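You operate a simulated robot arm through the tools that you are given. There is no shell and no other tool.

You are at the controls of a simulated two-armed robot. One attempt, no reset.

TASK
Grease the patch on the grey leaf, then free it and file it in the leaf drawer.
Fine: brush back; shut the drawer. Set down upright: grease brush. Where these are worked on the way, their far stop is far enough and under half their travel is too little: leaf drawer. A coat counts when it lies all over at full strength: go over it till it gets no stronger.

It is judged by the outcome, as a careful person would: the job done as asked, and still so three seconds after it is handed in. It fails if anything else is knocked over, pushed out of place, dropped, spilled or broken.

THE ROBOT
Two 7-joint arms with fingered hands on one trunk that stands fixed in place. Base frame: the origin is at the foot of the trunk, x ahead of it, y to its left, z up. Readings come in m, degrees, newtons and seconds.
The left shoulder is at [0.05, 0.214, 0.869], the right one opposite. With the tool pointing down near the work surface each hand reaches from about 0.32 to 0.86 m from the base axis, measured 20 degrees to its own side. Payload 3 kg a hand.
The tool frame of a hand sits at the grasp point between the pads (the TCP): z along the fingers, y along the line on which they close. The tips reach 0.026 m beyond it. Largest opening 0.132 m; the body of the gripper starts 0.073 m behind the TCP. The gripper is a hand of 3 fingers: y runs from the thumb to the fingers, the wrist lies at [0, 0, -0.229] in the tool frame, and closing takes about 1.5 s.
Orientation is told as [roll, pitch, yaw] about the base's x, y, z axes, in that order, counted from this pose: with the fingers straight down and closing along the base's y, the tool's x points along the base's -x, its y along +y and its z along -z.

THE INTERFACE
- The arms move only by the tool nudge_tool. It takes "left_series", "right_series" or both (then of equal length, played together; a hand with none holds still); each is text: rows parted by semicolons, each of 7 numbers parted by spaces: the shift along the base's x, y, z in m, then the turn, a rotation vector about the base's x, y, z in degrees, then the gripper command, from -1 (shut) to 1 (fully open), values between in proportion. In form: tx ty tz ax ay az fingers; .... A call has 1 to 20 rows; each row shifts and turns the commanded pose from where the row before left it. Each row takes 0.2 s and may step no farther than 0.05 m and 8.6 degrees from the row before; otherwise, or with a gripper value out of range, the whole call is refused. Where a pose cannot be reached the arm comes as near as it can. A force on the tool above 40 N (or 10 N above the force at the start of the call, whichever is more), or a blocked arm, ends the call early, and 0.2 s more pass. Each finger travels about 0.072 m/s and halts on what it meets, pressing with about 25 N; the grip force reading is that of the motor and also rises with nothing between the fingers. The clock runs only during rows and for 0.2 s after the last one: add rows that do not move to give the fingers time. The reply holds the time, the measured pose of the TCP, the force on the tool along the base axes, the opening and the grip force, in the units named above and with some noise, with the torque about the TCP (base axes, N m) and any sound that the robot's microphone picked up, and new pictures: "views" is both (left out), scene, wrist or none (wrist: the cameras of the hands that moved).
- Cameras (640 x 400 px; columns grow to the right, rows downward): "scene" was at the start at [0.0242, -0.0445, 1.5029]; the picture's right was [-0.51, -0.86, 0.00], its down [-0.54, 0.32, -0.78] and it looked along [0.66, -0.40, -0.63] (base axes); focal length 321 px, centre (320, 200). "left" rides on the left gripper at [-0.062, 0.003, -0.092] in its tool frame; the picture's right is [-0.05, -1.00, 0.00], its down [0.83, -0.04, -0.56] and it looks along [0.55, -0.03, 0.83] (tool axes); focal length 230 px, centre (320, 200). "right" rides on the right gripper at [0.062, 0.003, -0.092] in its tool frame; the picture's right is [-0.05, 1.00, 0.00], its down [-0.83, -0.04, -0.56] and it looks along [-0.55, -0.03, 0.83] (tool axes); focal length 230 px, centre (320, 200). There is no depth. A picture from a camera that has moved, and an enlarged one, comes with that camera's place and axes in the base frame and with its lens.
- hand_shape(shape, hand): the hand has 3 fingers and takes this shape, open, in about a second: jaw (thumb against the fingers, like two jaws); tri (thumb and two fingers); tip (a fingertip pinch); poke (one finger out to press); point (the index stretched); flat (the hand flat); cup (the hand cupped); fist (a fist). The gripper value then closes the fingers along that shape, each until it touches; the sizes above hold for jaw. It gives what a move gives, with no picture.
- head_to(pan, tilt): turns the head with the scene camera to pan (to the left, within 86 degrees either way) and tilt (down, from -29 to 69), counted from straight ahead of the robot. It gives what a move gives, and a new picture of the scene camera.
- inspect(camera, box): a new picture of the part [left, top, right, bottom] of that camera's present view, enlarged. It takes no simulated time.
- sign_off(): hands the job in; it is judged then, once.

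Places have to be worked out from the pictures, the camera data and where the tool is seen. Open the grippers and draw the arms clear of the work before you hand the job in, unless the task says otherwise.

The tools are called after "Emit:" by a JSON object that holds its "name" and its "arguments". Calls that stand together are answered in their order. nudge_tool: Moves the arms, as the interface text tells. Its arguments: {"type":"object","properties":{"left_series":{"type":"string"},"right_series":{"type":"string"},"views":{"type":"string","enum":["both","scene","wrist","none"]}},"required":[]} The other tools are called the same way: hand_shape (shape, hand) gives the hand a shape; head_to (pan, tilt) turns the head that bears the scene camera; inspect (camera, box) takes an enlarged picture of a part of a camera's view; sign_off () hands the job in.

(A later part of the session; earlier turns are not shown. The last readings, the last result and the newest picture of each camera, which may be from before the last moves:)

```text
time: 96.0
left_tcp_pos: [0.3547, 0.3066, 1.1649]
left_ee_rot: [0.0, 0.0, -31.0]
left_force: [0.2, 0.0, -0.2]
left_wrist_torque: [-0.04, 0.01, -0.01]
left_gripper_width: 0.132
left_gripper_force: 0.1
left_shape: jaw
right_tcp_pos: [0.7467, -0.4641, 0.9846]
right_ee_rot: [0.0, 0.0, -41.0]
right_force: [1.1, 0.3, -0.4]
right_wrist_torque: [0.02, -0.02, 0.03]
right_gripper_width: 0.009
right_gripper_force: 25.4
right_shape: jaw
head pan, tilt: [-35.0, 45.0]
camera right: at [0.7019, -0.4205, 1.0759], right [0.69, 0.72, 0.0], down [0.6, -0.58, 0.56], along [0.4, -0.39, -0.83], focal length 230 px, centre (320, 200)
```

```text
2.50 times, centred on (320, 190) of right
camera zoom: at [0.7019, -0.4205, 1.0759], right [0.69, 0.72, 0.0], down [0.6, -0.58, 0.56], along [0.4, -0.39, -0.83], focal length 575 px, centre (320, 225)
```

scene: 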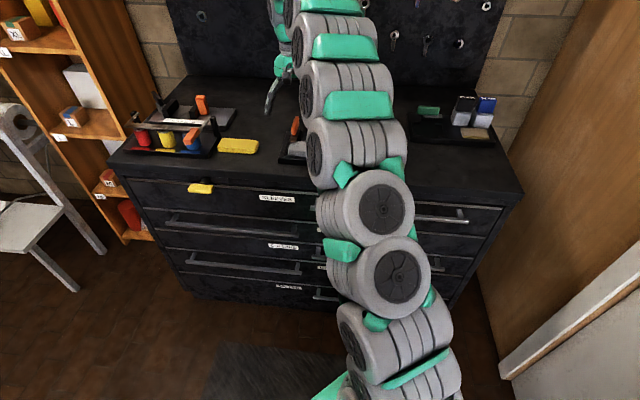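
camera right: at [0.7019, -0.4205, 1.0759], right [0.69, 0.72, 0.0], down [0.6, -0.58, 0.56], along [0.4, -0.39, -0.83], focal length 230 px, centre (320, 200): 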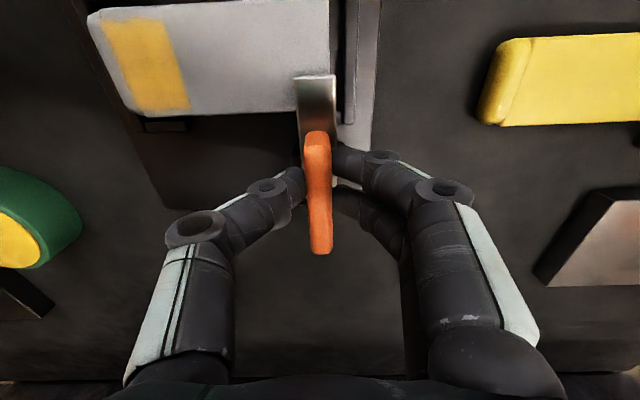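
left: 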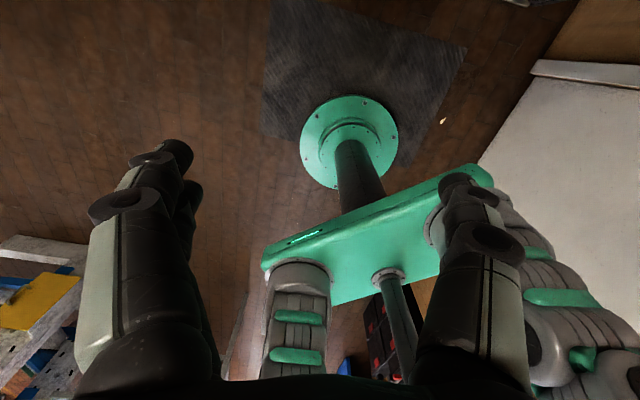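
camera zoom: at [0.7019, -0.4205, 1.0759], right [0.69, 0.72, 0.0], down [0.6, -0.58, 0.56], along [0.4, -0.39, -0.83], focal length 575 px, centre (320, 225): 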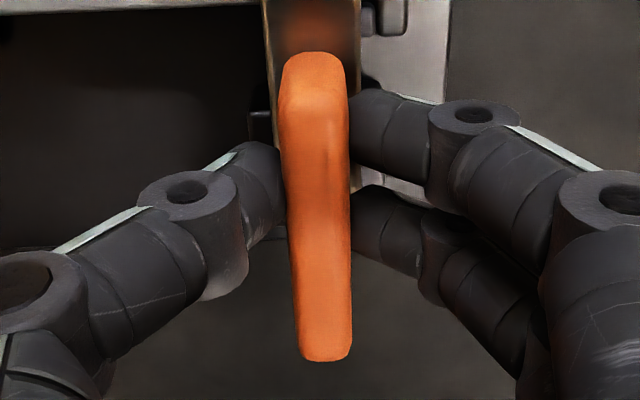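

Handle gripped (width 0.009). I try a first small turn of +8° (counter-clockwise) about the post and check the forces.

Emit:
{"name": "nudge_tool", "arguments": {"right_series": "-0.0005 -0.0005 0 0 0 4 -1; -0.0004 -0.0006 0 0 0 4 -1; 0 0 0 0 0 0 -1", "views": "wrist"}}

```text
time: 96.8
left_tcp_pos: [0.354, 0.3078, 1.1651]
left_ee_rot: [0.0, 0.0, -31.1]
left_force: [-0.6, -0.5, 0.0]
left_wrist_torque: [-0.02, -0.03, 0.02]
left_gripper_width: 0.1321
left_gripper_force: 0.1
left_shape: jaw
right_tcp_pos: [0.7455, -0.4652, 0.9852]
right_ee_rot: [0.0, 0.0, -32.9]
right_force: [-4.0, 2.0, 1.1]
right_wrist_torque: [0.07, 0.11, -0.14]
right_gripper_width: 0.0088
right_gripper_force: 24.5
right_shape: jaw
head pan, tilt: [-35.0, 45.0]
camera right: at [0.6958, -0.4279, 1.0757], right [0.59, 0.81, 0.0], down [0.67, -0.49, 0.56], along [0.45, -0.33, -0.83], focal length 230 px, centre (320, 200)
```

right: 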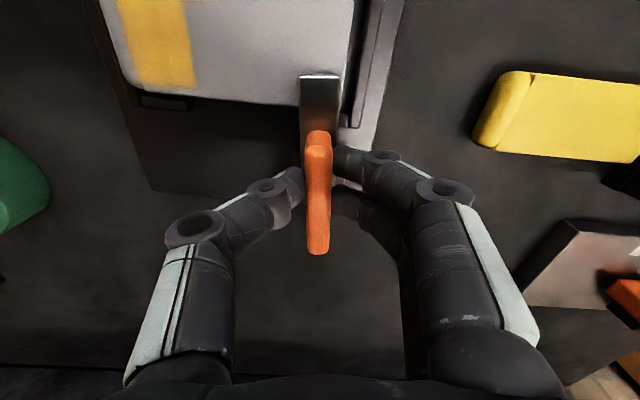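

The strap follows the hand with little force, so it swings about the post as expected. I continue turning to about 48°.

Emit:
{"name": "nudge_tool", "arguments": {"right_series": "-0.0007 -0.0012 0 0 0 8 -1; -0.0005 -0.0013 0 0 0 8 -1; -0.0003 -0.0014 0 0 0 8 -1; -0.0001 -0.0014 0 0 0 8 -1; 0.0001 -0.0014 0 0 0 8 -1; 0 0 0 0 0 0 -1", "views": "wrist"}}

```text
time: 98.2
left_tcp_pos: [0.3549, 0.3071, 1.1655]
left_ee_rot: [0.0, 0.0, -31.0]
left_force: [-0.4, 0.1, -0.3]
left_wrist_torque: [0.01, 0.0, -0.01]
left_gripper_width: 0.1319
left_gripper_force: 0.0
left_shape: jaw
right_tcp_pos: [0.7431, -0.4726, 0.9859]
right_ee_rot: [0.0, 0.0, 7.0]
right_force: [-12.5, -2.9, 2.6]
right_wrist_torque: [-0.06, 0.23, -0.07]
right_gripper_width: 0.0088
right_gripper_force: 25.5
right_shape: jaw
head pan, tilt: [-35.0, 45.0]
camera right: at [0.6819, -0.4761, 1.0757], right [-0.07, 1.0, 0.0], down [0.83, 0.06, 0.55], along [0.55, 0.04, -0.83], focal length 230 px, centre (320, 200)
```

right: 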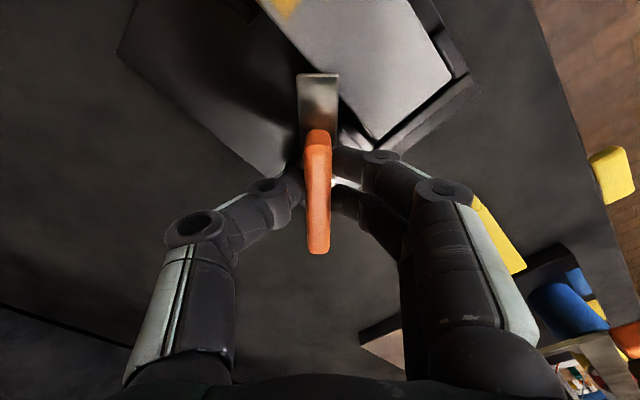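

At 48° the strap is almost off the leaf; a side force of 12 N suggests a 1 mm pivot offset. I correct for that and turn on to about 88°.

Emit:
{"name": "nudge_tool", "arguments": {"right_series": "-0.0009 -0.0014 0 0 0 8 -1; 0.0003 -0.0013 0 0 0 8 -1; 0.0004 -0.0012 0 0 0 8 -1; 0.0006 -0.0011 0 0 0 8 -1; 0.0007 -0.001 0 0 0 8 -1; 0 0 0 0 0 0 -1", "views": "both"}}

```text
time: 99.6
left_tcp_pos: [0.3536, 0.3074, 1.1655]
left_ee_rot: [0.0, -0.1, -31.1]
left_force: [0.6, 0.2, 0.2]
left_wrist_torque: [-0.01, -0.03, 0.0]
left_gripper_width: 0.1319
left_gripper_force: 0.1
left_shape: jaw
right_tcp_pos: [0.7443, -0.4791, 0.9844]
right_ee_rot: [-0.1, -0.1, 46.8]
right_force: [-8.6, -20.6, 6.7]
right_wrist_torque: [-0.38, 0.13, -0.07]
right_gripper_width: 0.0088
right_gripper_force: 24.7
right_shape: jaw
head pan, tilt: [-35.0, 45.0]
camera right: at [0.7012, -0.5213, 1.0753], right [-0.69, 0.72, 0.0], down [0.6, 0.58, 0.56], along [0.4, 0.38, -0.83], focal length 230 px, centre (320, 200)
```

scene: 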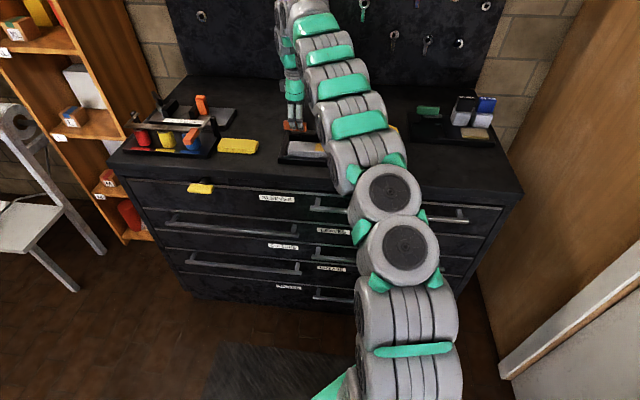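
right: 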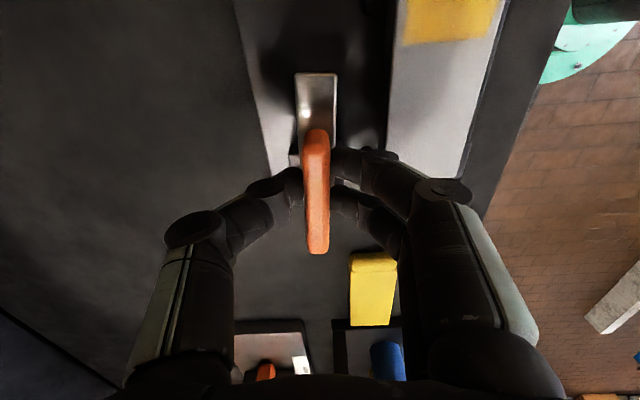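

The strap is now parallel to the leaf and clear of it. I relieve the side force, turn 4° more, open the fingers a little and lift straight up.

Emit:
{"name": "nudge_tool", "arguments": {"right_series": "-0.0005 -0.0015 0 0 0 4 -1; 0 0 0 0 0 0 -1; 0 0 0 0 0 0 -0.7; 0 0 0 0 0 0 -0.4; 0 0 0 0 0 0 -0.4; 0 0 0.02 0 0 0 -0.4; 0 0 0.03 0 0 0 -0.4; 0 0 0.03 0 0 0 -0.4", "views": "both"}}

Emit:
{"name": "inspect", "arguments": {"camera": "scene", "box": [260, 100, 360, 170]}}

```text
time: 101.4
left_tcp_pos: [0.3551, 0.3064, 1.165]
left_ee_rot: [0.0, -0.1, -31.0]
left_force: [0.1, 0.3, 0.0]
left_wrist_torque: [0.01, 0.0, -0.01]
left_gripper_width: 0.1321
left_gripper_force: 0.0
left_shape: jaw
right_tcp_pos: [0.7341, -0.4747, 1.0317]
right_ee_rot: [0.0, -0.1, 50.9]
right_force: [0.5, 1.2, -0.5]
right_wrist_torque: [0.0, -0.02, 0.0]
right_gripper_width: 0.0395
right_gripper_force: 0.0
right_shape: jaw
right hand out of reach, approached as far as the arm can: row 7, 8
head pan, tilt: [-35.0, 45.0]
camera right: at [0.6931, -0.5203, 1.1227], right [-0.74, 0.67, 0.0], down [0.56, 0.62, 0.56], along [0.37, 0.41, -0.83], focal length 230 px, centre (320, 200)
```

scene: 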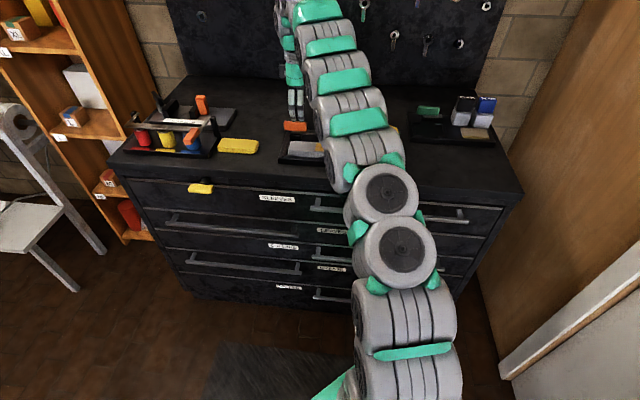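
right: 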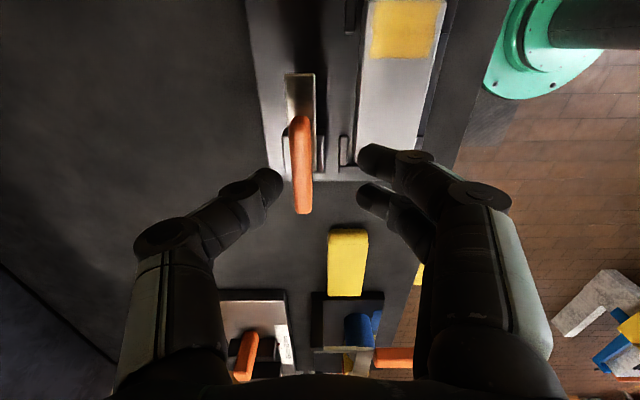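

```text
5.71 times, centred on (310, 135) of scene
camera zoom: at [0.0174, -0.0471, 1.4944], right [-0.57, -0.82, 0.0], down [-0.58, 0.41, -0.71], along [0.58, -0.41, -0.71], focal length 1832 px, centre (377, 571)
```

zoom: 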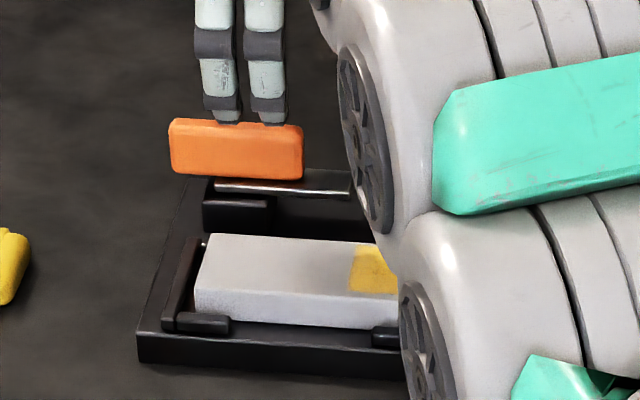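

The clamp is open and the leaf lies free in its cradle. Now I back the hand away toward the robot, left of the leaf, to view and open the LEAVES drawer.

Emit:
{"name": "nudge_tool", "arguments": {"right_series": "-0.0231 0.0388 0.005 0 0 0 -0.4; -0.0231 0.0388 0.005 0 0 0 -0.4; -0.0231 0.0388 0 0 0 0 -0.4; -0.0231 0.0388 0 0 0 0 -0.4; -0.0231 0.0388 0 0 0 0 -0.4; -0.0231 0.0388 0 0 0 0 -0.4; -0.0231 0.0388 0 0 0 0 -0.4; -0.0231 0.0388 0 0 0 0 -0.4; -0.0231 0.0388 0 0 0 0 -0.4", "views": "both"}}

```text
time: 103.4
left_tcp_pos: [0.3541, 0.3073, 1.1653]
left_ee_rot: [0.0, -0.1, -30.9]
left_force: [-0.1, 0.7, -0.1]
left_wrist_torque: [-0.04, -0.01, 0.01]
left_gripper_width: 0.1322
left_gripper_force: 0.0
left_shape: jaw
right_tcp_pos: [0.5244, -0.123, 1.0392]
right_ee_rot: [0.0, 0.0, 51.0]
right_force: [-0.6, -0.3, -0.5]
right_wrist_torque: [-0.03, 0.01, 0.0]
right_gripper_width: 0.0396
right_gripper_force: 0.0
right_shape: jaw
head pan, tilt: [-35.0, 45.0]
camera right: at [0.4838, -0.1695, 1.1307], right [-0.74, 0.67, 0.0], down [0.56, 0.62, 0.56], along [0.37, 0.41, -0.83], focal length 230 px, centre (320, 200)
```

scene: 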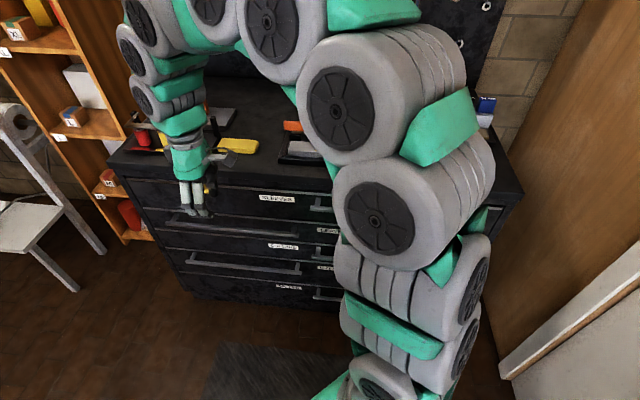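
right: 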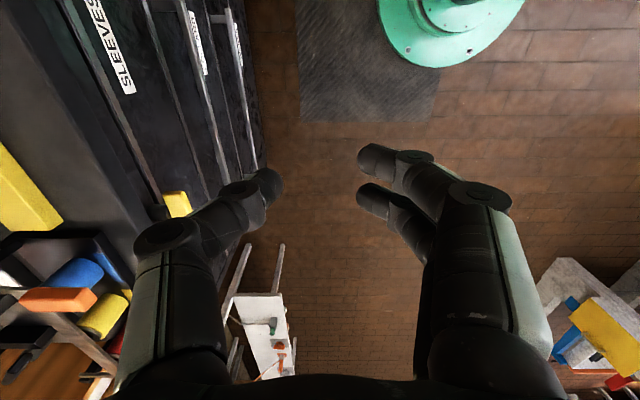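

Emit:
{"name": "inspect", "arguments": {"camera": "right", "box": [60, 0, 300, 220]}}

Emit:
{"name": "inspect", "arguments": {"camera": "scene", "box": [120, 160, 340, 310]}}

```text
1.82 times, centred on (180, 110) of right
camera zoom: at [0.4838, -0.1695, 1.1307], right [-0.74, 0.67, 0.0], down [0.56, 0.62, 0.56], along [0.37, 0.41, -0.83], focal length 418 px, centre (574, 364)
```

zoom: 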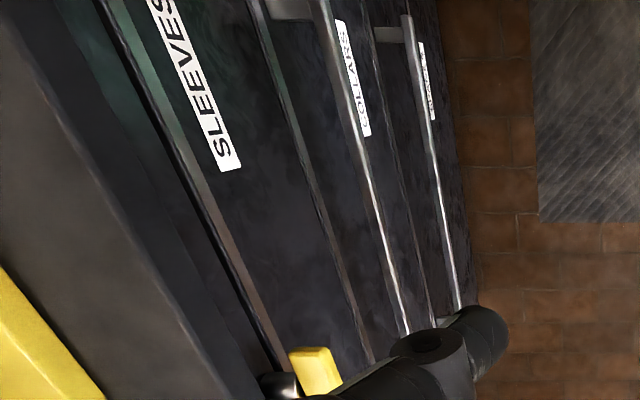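

```text
2.67 times, centred on (230, 235) of scene
camera zoom: at [0.0174, -0.0471, 1.4944], right [-0.57, -0.82, 0.0], down [-0.58, 0.41, -0.71], along [0.58, -0.41, -0.71], focal length 855 px, centre (560, 107)
```

zoom: 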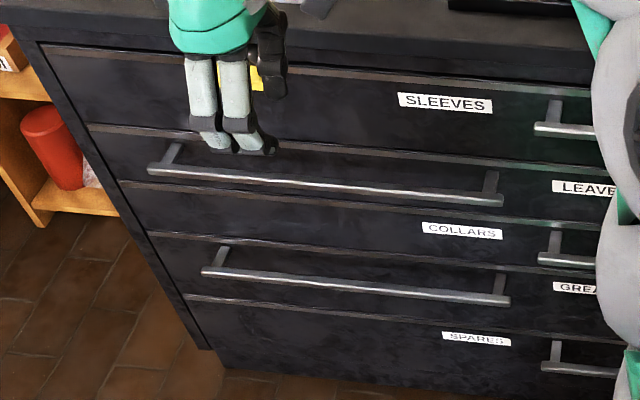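

The LEAVES bar is at about u'=0.68, z=0.69, v' from -0.55 to -0.12, with the drawer front at u'≈0.717. The left arm's shoulder faces that spot, so it will pull the drawer; first I draw the right hand back to the right and turn it to -41°.

Emit:
{"name": "nudge_tool", "arguments": {"right_series": "-0.0116 -0.0419 0.0067 0 0 -8 0; -0.0116 -0.0419 0.0067 0 0 -8 0; -0.0116 -0.0419 0.0067 0 0 -8 0; -0.0116 -0.0419 0.0067 0 0 -8 0; -0.0116 -0.0419 0.0067 0 0 -8 0; -0.0116 -0.0419 0.0067 0 0 -8 0; -0.0116 -0.0419 0.0067 0 0 -8 0; -0.0116 -0.0419 0.0067 0 0 -8 0; -0.0116 -0.0419 0.0067 0 0 -8 0; 0 0 0 0 0 -8 0; 0 0 0 0 0 -8 0; 0 0 0 0 0 -4 0", "views": "both"}}

```text
time: 106.0
left_tcp_pos: [0.3541, 0.3076, 1.1655]
left_ee_rot: [0.0, 0.0, -31.0]
left_force: [-0.9, 0.2, 0.1]
left_wrist_torque: [0.02, -0.03, 0.01]
left_gripper_width: 0.1319
left_gripper_force: 0.1
left_shape: jaw
right_tcp_pos: [0.4207, -0.502, 1.1011]
right_ee_rot: [0.0, 0.0, -41.1]
right_force: [0.2, 0.8, 0.2]
right_wrist_torque: [0.03, -0.01, -0.02]
right_gripper_width: 0.0655
right_gripper_force: 0.1
right_shape: jaw
head pan, tilt: [-35.0, 45.0]
camera right: at [0.3769, -0.459, 1.1917], right [0.7, 0.72, 0.0], down [0.6, -0.58, 0.56], along [0.4, -0.39, -0.83], focal length 230 px, centre (320, 200)
```

scene: 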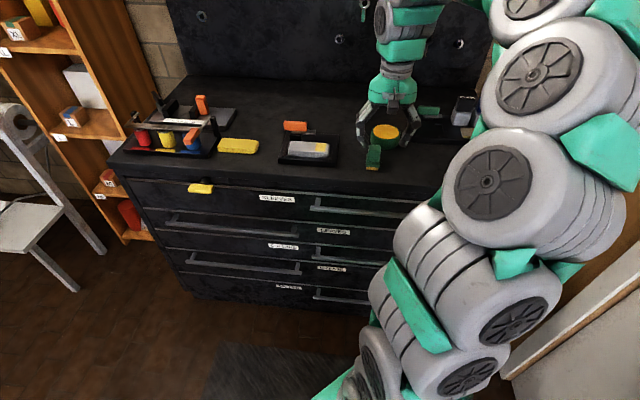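
right: 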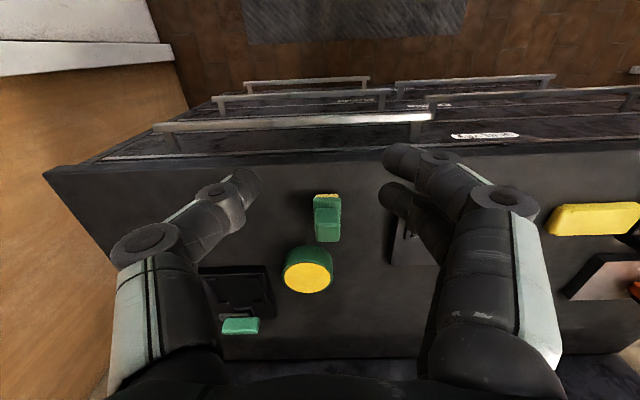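

The chest top is in order, the brush upright at its place. Now the left hand: I bring it forward and down in front of the chest while turning it to yaw 49°.

Emit:
{"name": "nudge_tool", "arguments": {"left_series": "0.014 -0.0326 -0.0263 0 0 8 0; 0.014 -0.0326 -0.0263 0 0 8 0; 0.014 -0.0326 -0.0263 0 0 8 0; 0.014 -0.0326 -0.0263 0 0 8 0; 0.014 -0.0326 -0.0263 0 0 8 0; 0.014 -0.0326 -0.0263 0 0 8 0; 0.014 -0.0326 -0.0263 0 0 8 0; 0.014 -0.0326 -0.0263 0 0 8 -0.25; 0.014 -0.0326 -0.0263 0 0 8 -0.25; 0.014 -0.0326 -0.0263 0 0 8 -0.25", "views": "both"}}

```text
time: 108.2
left_tcp_pos: [0.4914, -0.0184, 0.9011]
left_ee_rot: [0.1, 0.0, 49.1]
left_force: [1.6, 0.7, 0.4]
left_wrist_torque: [0.02, 0.0, 0.0]
left_gripper_width: 0.0501
left_gripper_force: 0.1
left_shape: jaw
right_tcp_pos: [0.4205, -0.5023, 1.1005]
right_ee_rot: [0.1, 0.1, -40.9]
right_force: [0.8, 0.3, -0.2]
right_wrist_torque: [0.02, -0.04, 0.01]
right_gripper_width: 0.0655
right_gripper_force: 0.1
right_shape: jaw
head pan, tilt: [-35.0, 45.0]
camera left: at [0.5313, 0.0314, 0.9945], right [0.79, -0.61, 0.0], down [-0.51, -0.66, 0.55], along [-0.34, -0.44, -0.83], focal length 230 px, centre (320, 200)
```

scene: 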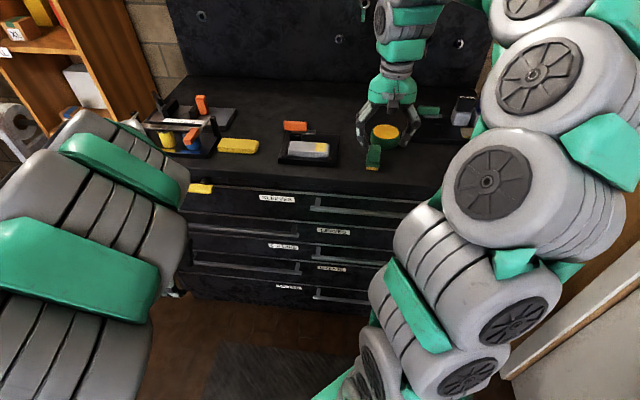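
left: 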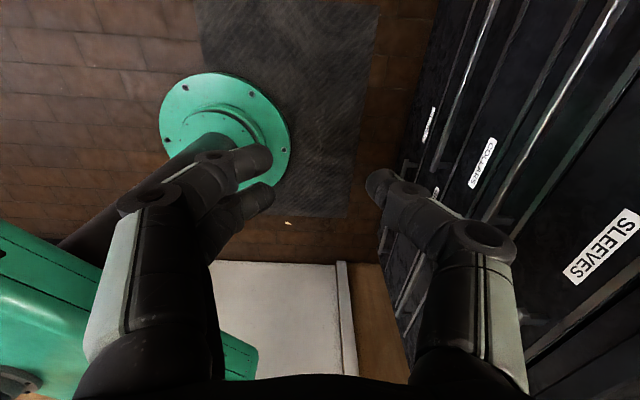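

Now I tilt the left hand 60° so that the fingers point forward-down toward the drawer bar, moving closer.

Emit:
{"name": "nudge_tool", "arguments": {"left_series": "0.0087 -0.0123 -0.0126 -4.92 -5.66 0 -0.25; 0.0087 -0.0123 -0.0126 -4.92 -5.66 0 -0.25; 0.0087 -0.0123 -0.0126 -4.92 -5.66 0 -0.25; 0.0087 -0.0123 -0.0126 -4.92 -5.66 0 -0.25; 0.0087 -0.0123 -0.0126 -4.92 -5.66 0 -0.25; 0.0087 -0.0123 -0.0126 -4.92 -5.66 0 -0.25; 0.0087 -0.0123 -0.0126 -4.92 -5.66 0 -0.25; 0.0087 -0.0123 -0.0126 -4.92 -5.66 0 -0.25; 0 0 0 0 0 0 -0.25", "views": "both"}}

```text
time: 110.2
left_tcp_pos: [0.5754, -0.1226, 0.7974]
left_ee_rot: [-59.9, 0.0, 49.0]
left_force: [0.1, 0.3, -0.8]
left_wrist_torque: [0.01, 0.0, 0.01]
left_gripper_width: 0.0494
left_gripper_force: 0.1
left_shape: jaw
left hand out of reach, approached as far as the arm can: row 7
right_tcp_pos: [0.4222, -0.5011, 1.1002]
right_ee_rot: [0.1, 0.0, -41.1]
right_force: [0.1, -0.5, 0.5]
right_wrist_torque: [0.03, 0.03, -0.01]
right_gripper_width: 0.0654
right_gripper_force: 0.0
right_shape: jaw
head pan, tilt: [-35.0, 45.0]
camera left: at [0.5561, -0.0216, 0.8414], right [0.41, -0.29, 0.87], down [-0.89, -0.33, 0.32], along [0.19, -0.9, -0.39], focal length 230 px, centre (320, 200)
```

scene: 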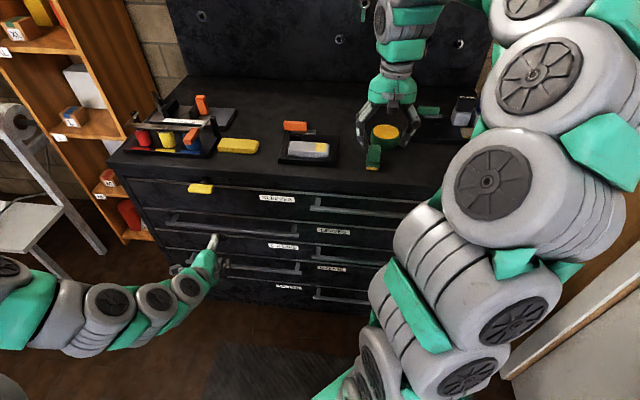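
left: 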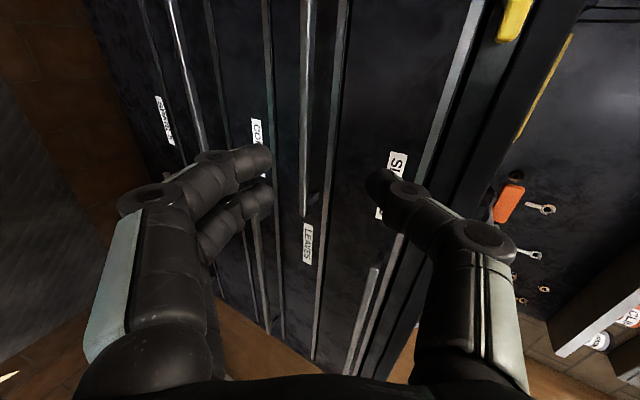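

The left hand is tilted 60° with the LEAVES bar just ahead (bar u'≈0.68, z≈0.686). I approach to 5 cm before it and check.

Emit:
{"name": "nudge_tool", "arguments": {"left_series": "0.0221 -0.0192 -0.0208 0 0 0 -0.25; 0.0221 -0.0192 -0.0208 0 0 0 -0.25; 0.0221 -0.0192 -0.0208 0 0 0 -0.25; 0.0220 -0.0192 -0.0206 0 0 0 -0.25; 0 0 0 0 0 0 -0.25", "views": "both"}}

Emit:
{"name": "inspect", "arguments": {"camera": "scene", "box": [170, 180, 330, 290]}}

```text
time: 111.4
left_tcp_pos: [0.662, -0.1988, 0.7173]
left_ee_rot: [-60.1, 0.0, 49.0]
left_force: [0.7, 0.2, -0.9]
left_wrist_torque: [0.0, 0.01, 0.0]
left_gripper_width: 0.0498
left_gripper_force: 0.0
left_shape: jaw
right_tcp_pos: [0.4219, -0.5019, 1.0993]
right_ee_rot: [0.0, 0.0, -41.0]
right_force: [0.3, -0.1, -0.3]
right_wrist_torque: [0.02, 0.0, 0.0]
right_gripper_width: 0.0651
right_gripper_force: 0.0
right_shape: jaw
head pan, tilt: [-35.0, 45.0]
camera left: at [0.6436, -0.0987, 0.7599], right [0.41, -0.29, 0.87], down [-0.89, -0.33, 0.31], along [0.19, -0.9, -0.39], focal length 230 px, centre (320, 200)
```

scene: 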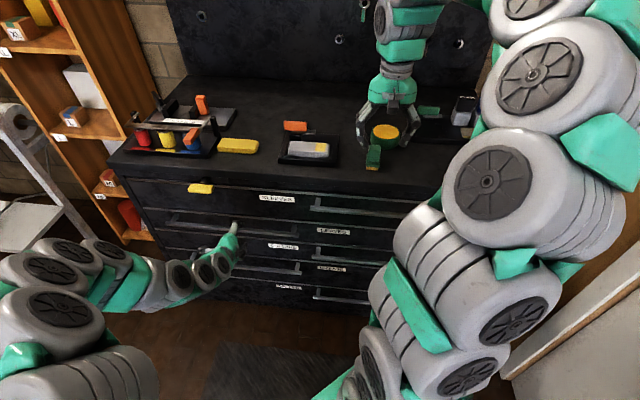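
left: 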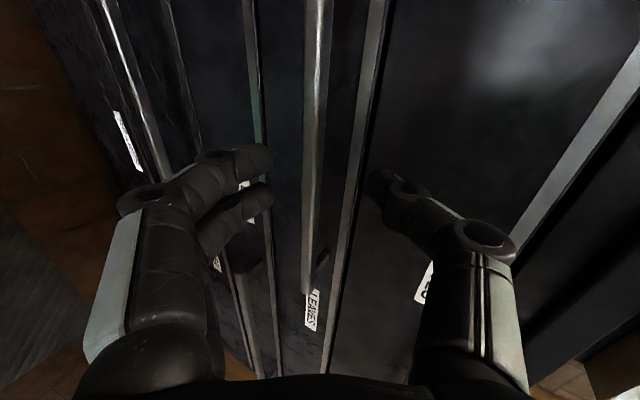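

```text
3.64 times, centred on (250, 235) of scene
camera zoom: at [0.0174, -0.0472, 1.4944], right [-0.57, -0.82, 0.0], down [-0.58, 0.41, -0.71], along [0.58, -0.41, -0.71], focal length 1166 px, centre (574, 73)
```

zoom: 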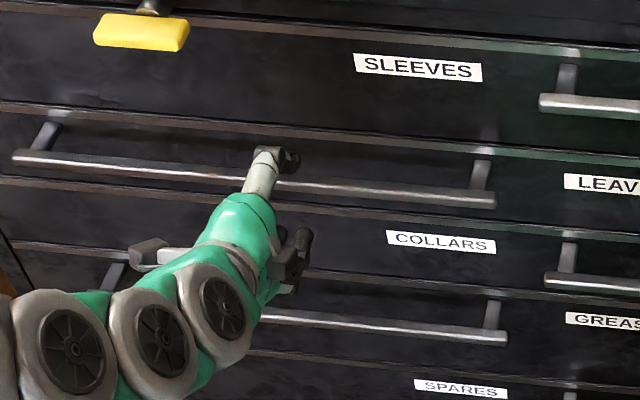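

The bar lies centred between the fingers. I advance 5 cm along the tool direction and close on the bar.

Emit:
{"name": "nudge_tool", "arguments": {"left_series": "0.0109 -0.0095 -0.0083 0 0 0 -0.25; 0.0109 -0.0095 -0.0083 0 0 0 -0.25; 0.0109 -0.0095 -0.0083 0 0 0 -0.25; 0 0 0 0 0 0 -0.25; 0 0 0 0 0 0 -0.6; 0 0 0 0 0 0 -1; 0 0 0 0 0 0 -1; 0 0 0 0 0 0 -1; 0 0 0 0 0 0 -1", "views": "both"}}

```text
time: 113.4
left_tcp_pos: [0.696, -0.2275, 0.6915]
left_ee_rot: [-60.0, 0.0, 49.0]
left_force: [-1.3, -0.2, -2.3]
left_wrist_torque: [0.03, -0.03, 0.02]
left_gripper_width: 0.0113
left_gripper_force: 24.9
left_shape: jaw
right_tcp_pos: [0.4203, -0.5022, 1.1011]
right_ee_rot: [0.0, 0.1, -41.0]
right_force: [-0.8, 0.1, 0.3]
right_wrist_torque: [0.02, 0.01, -0.01]
right_gripper_width: 0.0655
right_gripper_force: 0.1
right_shape: jaw
head pan, tilt: [-35.0, 45.0]
camera left: at [0.6765, -0.1274, 0.7352], right [0.41, -0.29, 0.86], down [-0.89, -0.33, 0.31], along [0.19, -0.9, -0.39], focal length 230 px, centre (320, 200)
```

scene: 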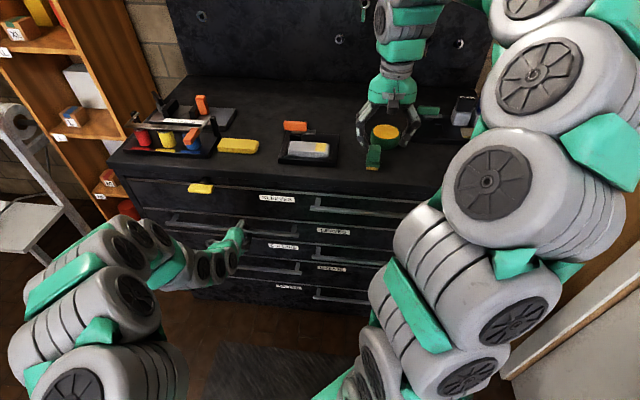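
left: 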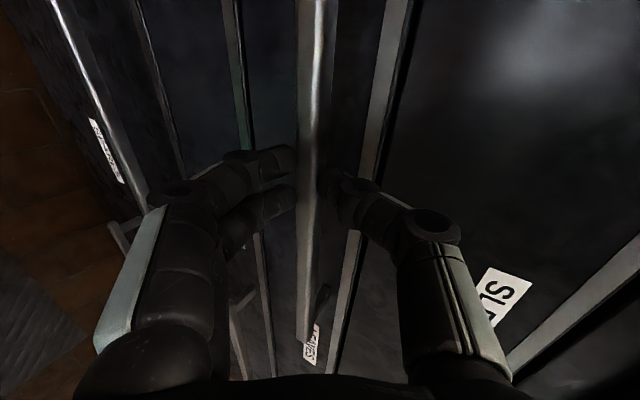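

The bar is gripped (width 0.0113). I pull gently 2 cm toward the robot and read the force.

Emit:
{"name": "nudge_tool", "arguments": {"left_series": "-0.0076 0.0066 0 0 0 0 -1; -0.0076 0.0066 0 0 0 0 -1; 0 0 0 0 0 0 -1", "views": "wrist"}}

```text
time: 114.2
left_tcp_pos: [0.682, -0.2152, 0.6918]
left_ee_rot: [-59.9, 0.0, 49.1]
left_force: [-1.9, -4.5, -3.6]
left_wrist_torque: [-0.08, 0.04, -0.06]
left_gripper_width: 0.0108
left_gripper_force: 25.5
left_shape: jaw
right_tcp_pos: [0.4211, -0.5014, 1.1001]
right_ee_rot: [0.0, 0.0, -41.0]
right_force: [-0.6, 0.1, -0.2]
right_wrist_torque: [-0.02, -0.02, 0.01]
right_gripper_width: 0.0657
right_gripper_force: 0.1
right_shape: jaw
head pan, tilt: [-35.0, 45.0]
camera left: at [0.6621, -0.1142, 0.7351], right [0.41, -0.29, 0.86], down [-0.89, -0.33, 0.31], along [0.19, -0.9, -0.39], focal length 230 px, centre (320, 200)
```

left: 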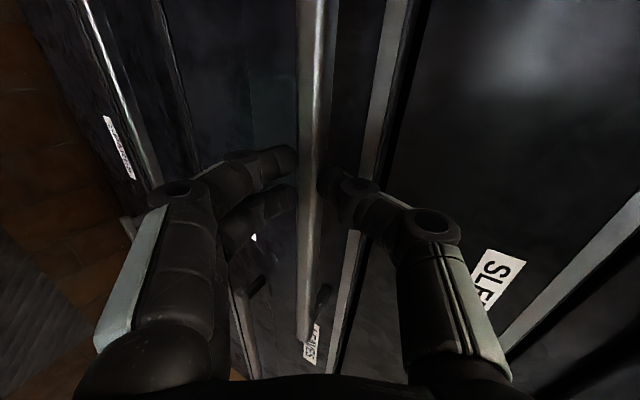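

The drawer moves with little force. I keep pulling 15 cm more.

Emit:
{"name": "nudge_tool", "arguments": {"left_series": "-0.0151 0.0131 0 0 0 0 -1; -0.0189 0.0164 0 0 0 0 -1; -0.0189 0.0164 0 0 0 0 -1; -0.0189 0.0164 0 0 0 0 -1; -0.0189 0.0164 0 0 0 0 -1; -0.0189 0.0164 0 0 0 0 -1; 0 0 0 0 0 0 -1", "views": "both"}}

```text
time: 115.8
left_tcp_pos: [0.5721, -0.1189, 0.6918]
left_ee_rot: [-60.2, -0.1, 49.0]
left_force: [0.0, -1.0, 1.1]
left_wrist_torque: [0.06, 0.05, -0.04]
left_gripper_width: 0.0081
left_gripper_force: 24.9
left_shape: jaw
right_tcp_pos: [0.4213, -0.5014, 1.1017]
right_ee_rot: [0.1, 0.0, -41.0]
right_force: [0.7, -0.9, -0.2]
right_wrist_torque: [-0.02, 0.0, -0.01]
right_gripper_width: 0.0656
right_gripper_force: 0.1
right_shape: jaw
head pan, tilt: [-35.0, 45.0]
camera left: at [0.5538, -0.0185, 0.737], right [0.41, -0.29, 0.87], down [-0.89, -0.33, 0.31], along [0.19, -0.9, -0.39], focal length 230 px, centre (320, 200)
```

scene: 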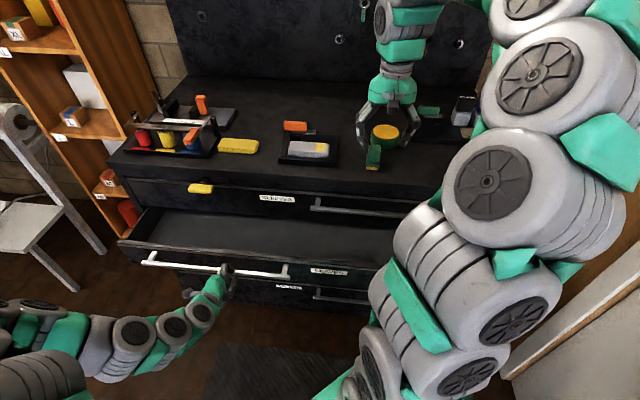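
left: 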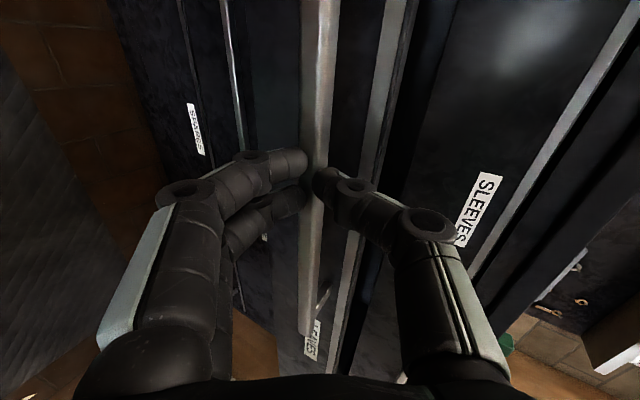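

The drawer is open about 16 cm, but the fingers are slipping toward the tips. I reopen slightly, advance 1 cm onto the bar and regrip.

Emit:
{"name": "nudge_tool", "arguments": {"left_series": "0 0 0 0 0 0 -0.5; 0 0 0 0 0 0 -0.4; 0.0065 -0.0057 -0.005 0 0 0 -0.4; 0 0 0 0 0 0 -0.7; 0 0 0 0 0 0 -1; 0 0 0 0 0 0 -1; 0 0 0 0 0 0 -1", "views": "wrist"}}

```text
time: 117.4
left_tcp_pos: [0.5783, -0.1254, 0.6881]
left_ee_rot: [-60.0, 0.1, 49.0]
left_force: [2.1, -1.6, -1.2]
left_wrist_torque: [-0.13, -0.15, -0.03]
left_gripper_width: 0.0126
left_gripper_force: 25.1
left_shape: jaw
right_tcp_pos: [0.421, -0.5024, 1.1]
right_ee_rot: [0.0, 0.0, -41.0]
right_force: [-1.0, 0.0, -0.7]
right_wrist_torque: [-0.02, 0.05, 0.0]
right_gripper_width: 0.0655
right_gripper_force: 0.1
right_shape: jaw
head pan, tilt: [-35.0, 45.0]
camera left: at [0.5599, -0.0248, 0.7317], right [0.41, -0.29, 0.86], down [-0.89, -0.33, 0.31], along [0.19, -0.9, -0.39], focal length 230 px, centre (320, 200)
```

left: 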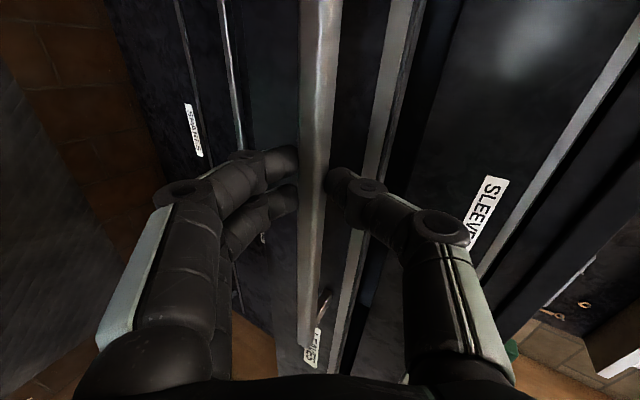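

Regripped firmly. I pull 12 cm further in steps.

Emit:
{"name": "nudge_tool", "arguments": {"left_series": "-0.0113 0.0098 0 0 0 0 -1; -0.0151 0.0131 0 0 0 0 -1; -0.0151 0.0131 0 0 0 0 -1; -0.0151 0.0131 0 0 0 0 -1; -0.0151 0.0131 0 0 0 0 -1; -0.0151 0.0131 0 0 0 0 -1; 0 0 0 0 0 0 -1", "views": "both"}}

```text
time: 118.7
left_tcp_pos: [0.5494, -0.0954, 0.6942]
left_ee_rot: [-59.6, 0.3, 48.6]
left_force: [-6.2, -10.5, -19.0]
left_wrist_torque: [-0.22, 0.25, -0.06]
left_gripper_width: 0.0112
left_gripper_force: 25.6
left_shape: jaw
left hand out of reach, approached as far as the arm can: row 3, 4, 5, 6
right_tcp_pos: [0.4214, -0.5014, 1.1012]
right_ee_rot: [0.0, 0.1, -40.9]
right_force: [1.2, -0.3, -0.3]
right_wrist_torque: [-0.02, 0.02, 0.02]
right_gripper_width: 0.0654
right_gripper_force: 0.0
right_shape: jaw
head pan, tilt: [-35.0, 45.0]
stopped in row 6 (left hand): the force on the tool passed its limit at 41 N (the readings are from after the stop); the commanded pose is now the measured one
camera left: at [0.5311, 0.0041, 0.7388], right [0.42, -0.29, 0.86], down [-0.89, -0.32, 0.32], along [0.18, -0.9, -0.39], focal length 230 px, centre (320, 200)
```

scene: 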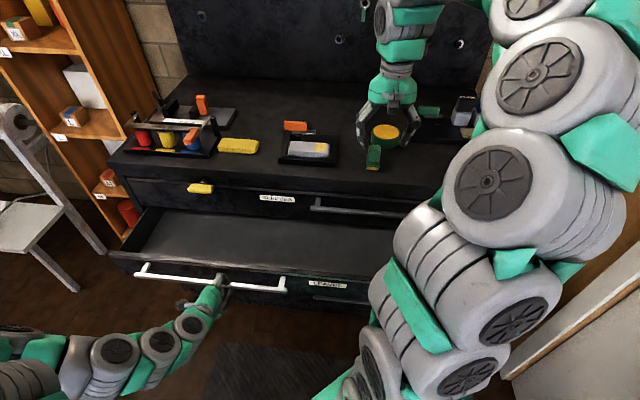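
left: 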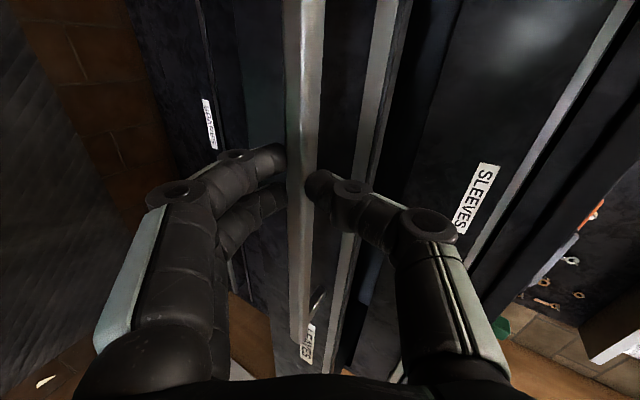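

The left arm's posture reached its limit with the drawer about 20 cm out. I open the fingers around the bar and swing the hand about it back to pointing straight down, which lets the arm pull further.

Emit:
{"name": "nudge_tool", "arguments": {"left_series": "0 0 0 0 0 0 -0.6; 0 0 0 0 0 0 -0.3; 0 0 0 0 0 0 -0.3; 0 0 0 4.92 5.66 0 -0.3; 0 0 0 4.92 5.66 0 -0.3; 0 0 0 4.92 5.66 0 -0.3; 0 0 0 4.92 5.66 0 -0.3; 0 0 0 0 0 0 -0.3", "views": "both"}}

```text
time: 120.5
left_tcp_pos: [0.5505, -0.0957, 0.6963]
left_ee_rot: [-29.8, 0.3, 48.8]
left_force: [-0.8, 0.3, -1.0]
left_wrist_torque: [-0.02, 0.03, 0.02]
left_gripper_width: 0.0461
left_gripper_force: 0.0
left_shape: jaw
right_tcp_pos: [0.4217, -0.502, 1.0999]
right_ee_rot: [0.0, 0.0, -41.1]
right_force: [0.3, 0.3, -0.2]
right_wrist_torque: [-0.01, 0.01, 0.0]
right_gripper_width: 0.0654
right_gripper_force: 0.0
right_shape: jaw
head pan, tilt: [-35.0, 45.0]
camera left: at [0.5563, -0.0166, 0.7752], right [0.69, -0.53, 0.5], down [-0.72, -0.47, 0.51], along [-0.04, -0.71, -0.7], focal length 230 px, centre (320, 200)
```

scene: 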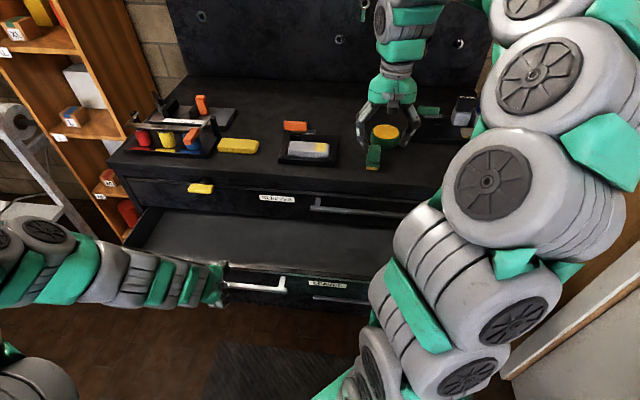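
left: 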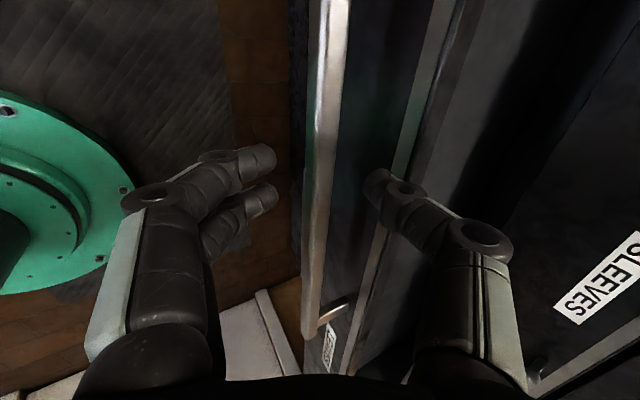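

The bar is between the fingers with the hand at 30°. I rotate 15° more, close, and pull on.

Emit:
{"name": "nudge_tool", "arguments": {"left_series": "0 0 -0.003 4.92 5.66 0 -0.3; 0 0 -0.003 4.92 5.66 0 -0.3; 0 0 0 0 0 0 -0.7; 0 0 0 0 0 0 -1; 0 0 0 0 0 0 -1; 0 0 0 0 0 0 -1; -0.0076 0.0066 0 0 0 0 -1; -0.0113 0.0098 0 0 0 0 -1; -0.0113 0.0098 0 0 0 0 -1; 0 0 0 0 0 0 -1", "views": "both"}}

```text
time: 122.7
left_tcp_pos: [0.5182, -0.0693, 0.6899]
left_ee_rot: [-14.9, 0.2, 48.8]
left_force: [-3.2, -2.3, 19.2]
left_wrist_torque: [0.03, -0.03, 0.2]
left_gripper_width: 0.0136
left_gripper_force: 25.2
left_shape: jaw
right_tcp_pos: [0.4213, -0.503, 1.1009]
right_ee_rot: [0.1, 0.0, -41.1]
right_force: [0.5, 0.1, 0.1]
right_wrist_torque: [0.03, 0.04, -0.01]
right_gripper_width: 0.0652
right_gripper_force: 0.0
right_shape: jaw
head pan, tilt: [-35.0, 45.0]
camera left: at [0.5418, -0.0044, 0.7782], right [0.76, -0.59, 0.26], down [-0.62, -0.56, 0.55], along [-0.19, -0.58, -0.79], focal length 230 px, centre (320, 200)
```

scene: 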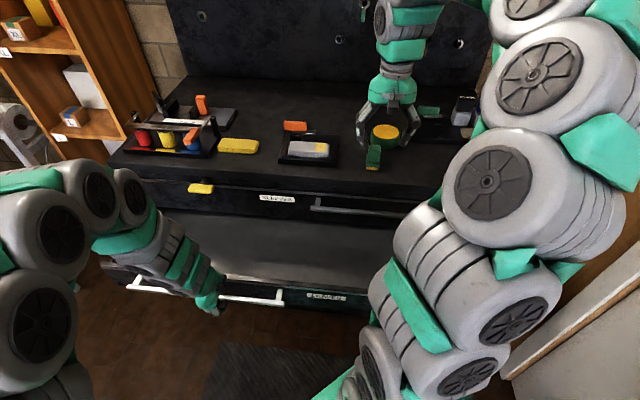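
left: 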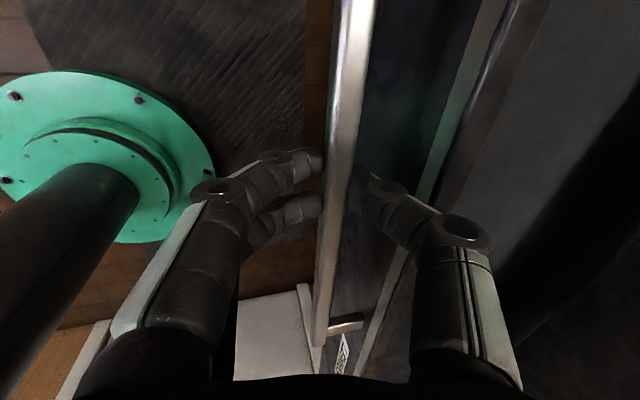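

The drawer keeps coming (about 24 cm out now). I pull further with a slight lift to relieve the vertical force.

Emit:
{"name": "nudge_tool", "arguments": {"left_series": "-0.0076 0.0066 0.002 0 0 0 -1; -0.0113 0.0098 0 0 0 0 -1; -0.0113 0.0098 0 0 0 0 -1; -0.0113 0.0098 0 0 0 0 -1; -0.0113 0.0098 0 0 0 0 -1; 0 0 0 0 0 0 -1", "views": "both"}}

```text
time: 124.1
left_tcp_pos: [0.4671, -0.0236, 0.6915]
left_ee_rot: [-14.8, 0.3, 48.8]
left_force: [0.7, 3.9, 0.3]
left_wrist_torque: [0.26, 0.15, 0.21]
left_gripper_width: 0.0112
left_gripper_force: 25.1
left_shape: jaw
right_tcp_pos: [0.4218, -0.503, 1.1007]
right_ee_rot: [0.0, 0.1, -41.0]
right_force: [-0.8, -0.2, 0.4]
right_wrist_torque: [0.01, -0.01, -0.02]
right_gripper_width: 0.0651
right_gripper_force: 0.2
right_shape: jaw
head pan, tilt: [-35.0, 45.0]
camera left: at [0.4896, 0.0411, 0.7806], right [0.76, -0.59, 0.25], down [-0.62, -0.56, 0.55], along [-0.19, -0.58, -0.79], focal length 230 px, centre (320, 200)
```

scene: 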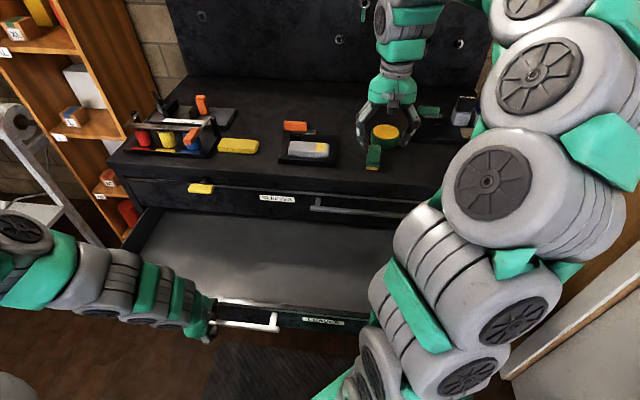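
left: 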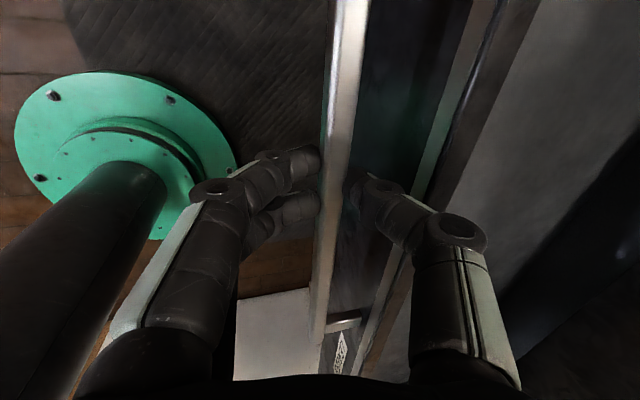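

About 31 cm out and still no stop. I pull a little more to find the end stop.

Emit:
{"name": "nudge_tool", "arguments": {"left_series": "-0.0076 0.0066 0 0 0 0 -1; -0.0076 0.0066 0 0 0 0 -1; -0.0076 0.0066 0 0 0 0 -1; -0.0076 0.0066 0 0 0 0 -1; 0 0 0 0 0 0 -1", "views": "none"}}

```text
time: 125.3
left_tcp_pos: [0.4369, 0.004, 0.6922]
left_ee_rot: [-14.7, 0.3, 48.9]
left_force: [1.3, -1.8, 5.6]
left_wrist_torque: [0.08, 0.05, 0.19]
left_gripper_width: 0.0115
left_gripper_force: 25.2
left_shape: jaw
right_tcp_pos: [0.4212, -0.5015, 1.1008]
right_ee_rot: [-0.1, 0.0, -41.0]
right_force: [-0.2, 0.3, -0.4]
right_wrist_torque: [-0.06, 0.01, -0.04]
right_gripper_width: 0.0654
right_gripper_force: 0.0
right_shape: jaw
head pan, tilt: [-35.0, 45.0]
```

The drawer is about 35 cm out, well beyond half. I open the left fingers, draw the hand up off the bar and retract it to the left.

Emit:
{"name": "nudge_tool", "arguments": {"left_series": "0 0 0 0 0 0 -0.6; 0 0 0 0 0 0 -0.3; 0 0 0 0 0 0 -0.3; -0.0049 0.0042 0.0242 0 0 0 -0.3; -0.0073 0.0064 0.0362 0 0 0 -0.3; -0.0073 0.0064 0.0362 0 0 0 -0.3; -0.01 0.02 0.035 0 0 0 0; -0.005 0.035 0.03 0 0 0 0; -0.005 0.035 0.03 0 0 0 0; 0 0.035 0.03 0 0 0 0; 0 0.035 0.03 0 0 0 0; 0 0.035 0.03 0 0 0 0; 0 0 0 0 0 0 0", "views": "both"}}

```text
time: 128.1
left_tcp_pos: [0.4323, 0.0093, 0.7236]
left_ee_rot: [-14.8, 0.4, 48.9]
left_force: [0.2, -0.1, -0.4]
left_wrist_torque: [-0.01, 0.0, 0.0]
left_gripper_width: 0.0653
left_gripper_force: 0.0
left_shape: jaw
left hand out of reach, approached as far as the arm can: row 5, 6, 7, 8, 9, 10, 11, 12
right_tcp_pos: [0.4213, -0.5032, 1.1009]
right_ee_rot: [0.1, 0.0, -41.0]
right_force: [0.6, -0.4, -0.1]
right_wrist_torque: [-0.02, 0.01, 0.01]
right_gripper_width: 0.0654
right_gripper_force: 0.1
right_shape: jaw
head pan, tilt: [-35.0, 45.0]
camera left: at [0.4544, 0.0743, 0.8121], right [0.76, -0.59, 0.25], down [-0.62, -0.56, 0.55], along [-0.19, -0.58, -0.79], focal length 230 px, centre (320, 200)
```

scene: 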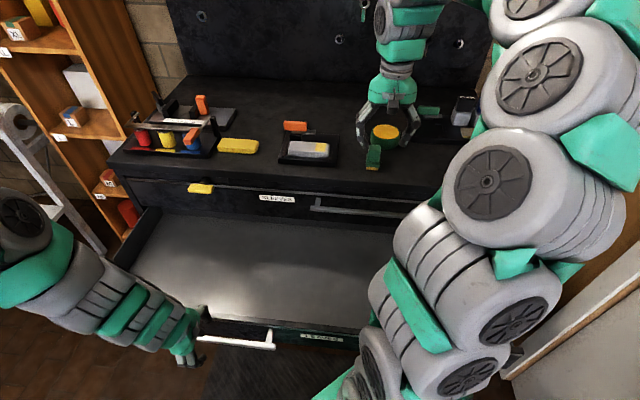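
left: 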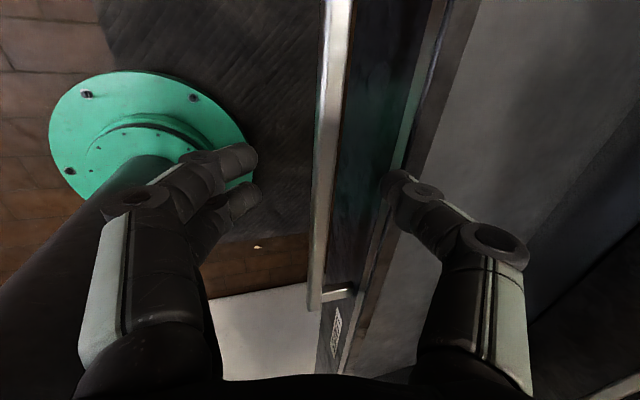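

The left arm is folded near a limit here. I turn the hand to straight down and go up and outward in smaller steps.

Emit:
{"name": "nudge_tool", "arguments": {"left_series": "0 0 0 4.92 5.66 0 0; 0 0 0.005 4.92 5.66 0 0; 0 0 0.02 0 0 0 0; 0 0 0.02 0 0 0 0; 0 0 0 0 0 0 0", "views": "none"}}

```text
time: 129.3
left_tcp_pos: [0.4313, 0.0077, 0.7709]
left_ee_rot: [0.2, 0.2, 49.0]
left_force: [0.2, 0.4, -0.5]
left_wrist_torque: [0.01, -0.02, 0.0]
left_gripper_width: 0.0656
left_gripper_force: 0.0
left_shape: jaw
right_tcp_pos: [0.4218, -0.5025, 1.1012]
right_ee_rot: [0.0, 0.0, -41.0]
right_force: [0.5, 0.3, -1.1]
right_wrist_torque: [0.01, 0.01, 0.0]
right_gripper_width: 0.0653
right_gripper_force: 0.1
right_shape: jaw
head pan, tilt: [-35.0, 45.0]
```

Clear of the bar now. I move the left hand left and up, turning its yaw back.

Emit:
{"name": "nudge_tool", "arguments": {"left_series": "0 0.01 0.03 0 0 -4 0; 0 0.02 0.03 0 0 -8 0; 0 0.03 0.025 0 0 -8 0; 0 0.03 0.025 0 0 -8 0; 0 0.03 0.025 0 0 -8 0; 0 0.03 0.025 0 0 -8 0; 0 0.03 0.025 0 0 -8 0; 0 0.03 0.025 0 0 -8 0; 0 0.03 0.02 0 0 -8 0; 0 0 0 0 0 0 0", "views": "scene"}}

```text
time: 131.5
left_tcp_pos: [0.4308, 0.249, 1.0009]
left_ee_rot: [0.2, 0.5, -19.0]
left_force: [0.7, -0.3, 0.3]
left_wrist_torque: [-0.01, -0.02, 0.03]
left_gripper_width: 0.0656
left_gripper_force: 0.0
left_shape: jaw
right_tcp_pos: [0.4205, -0.5022, 1.0999]
right_ee_rot: [0.0, 0.0, -41.1]
right_force: [-0.4, -0.4, 0.4]
right_wrist_torque: [0.02, -0.01, -0.01]
right_gripper_width: 0.0657
right_gripper_force: 0.0
right_shape: jaw
head pan, tilt: [-35.0, 45.0]
```

scene: 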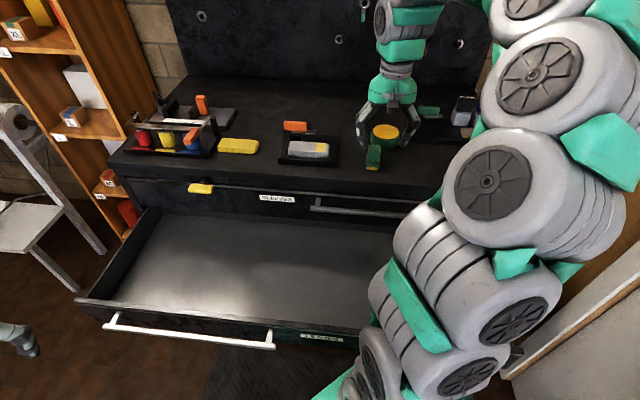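

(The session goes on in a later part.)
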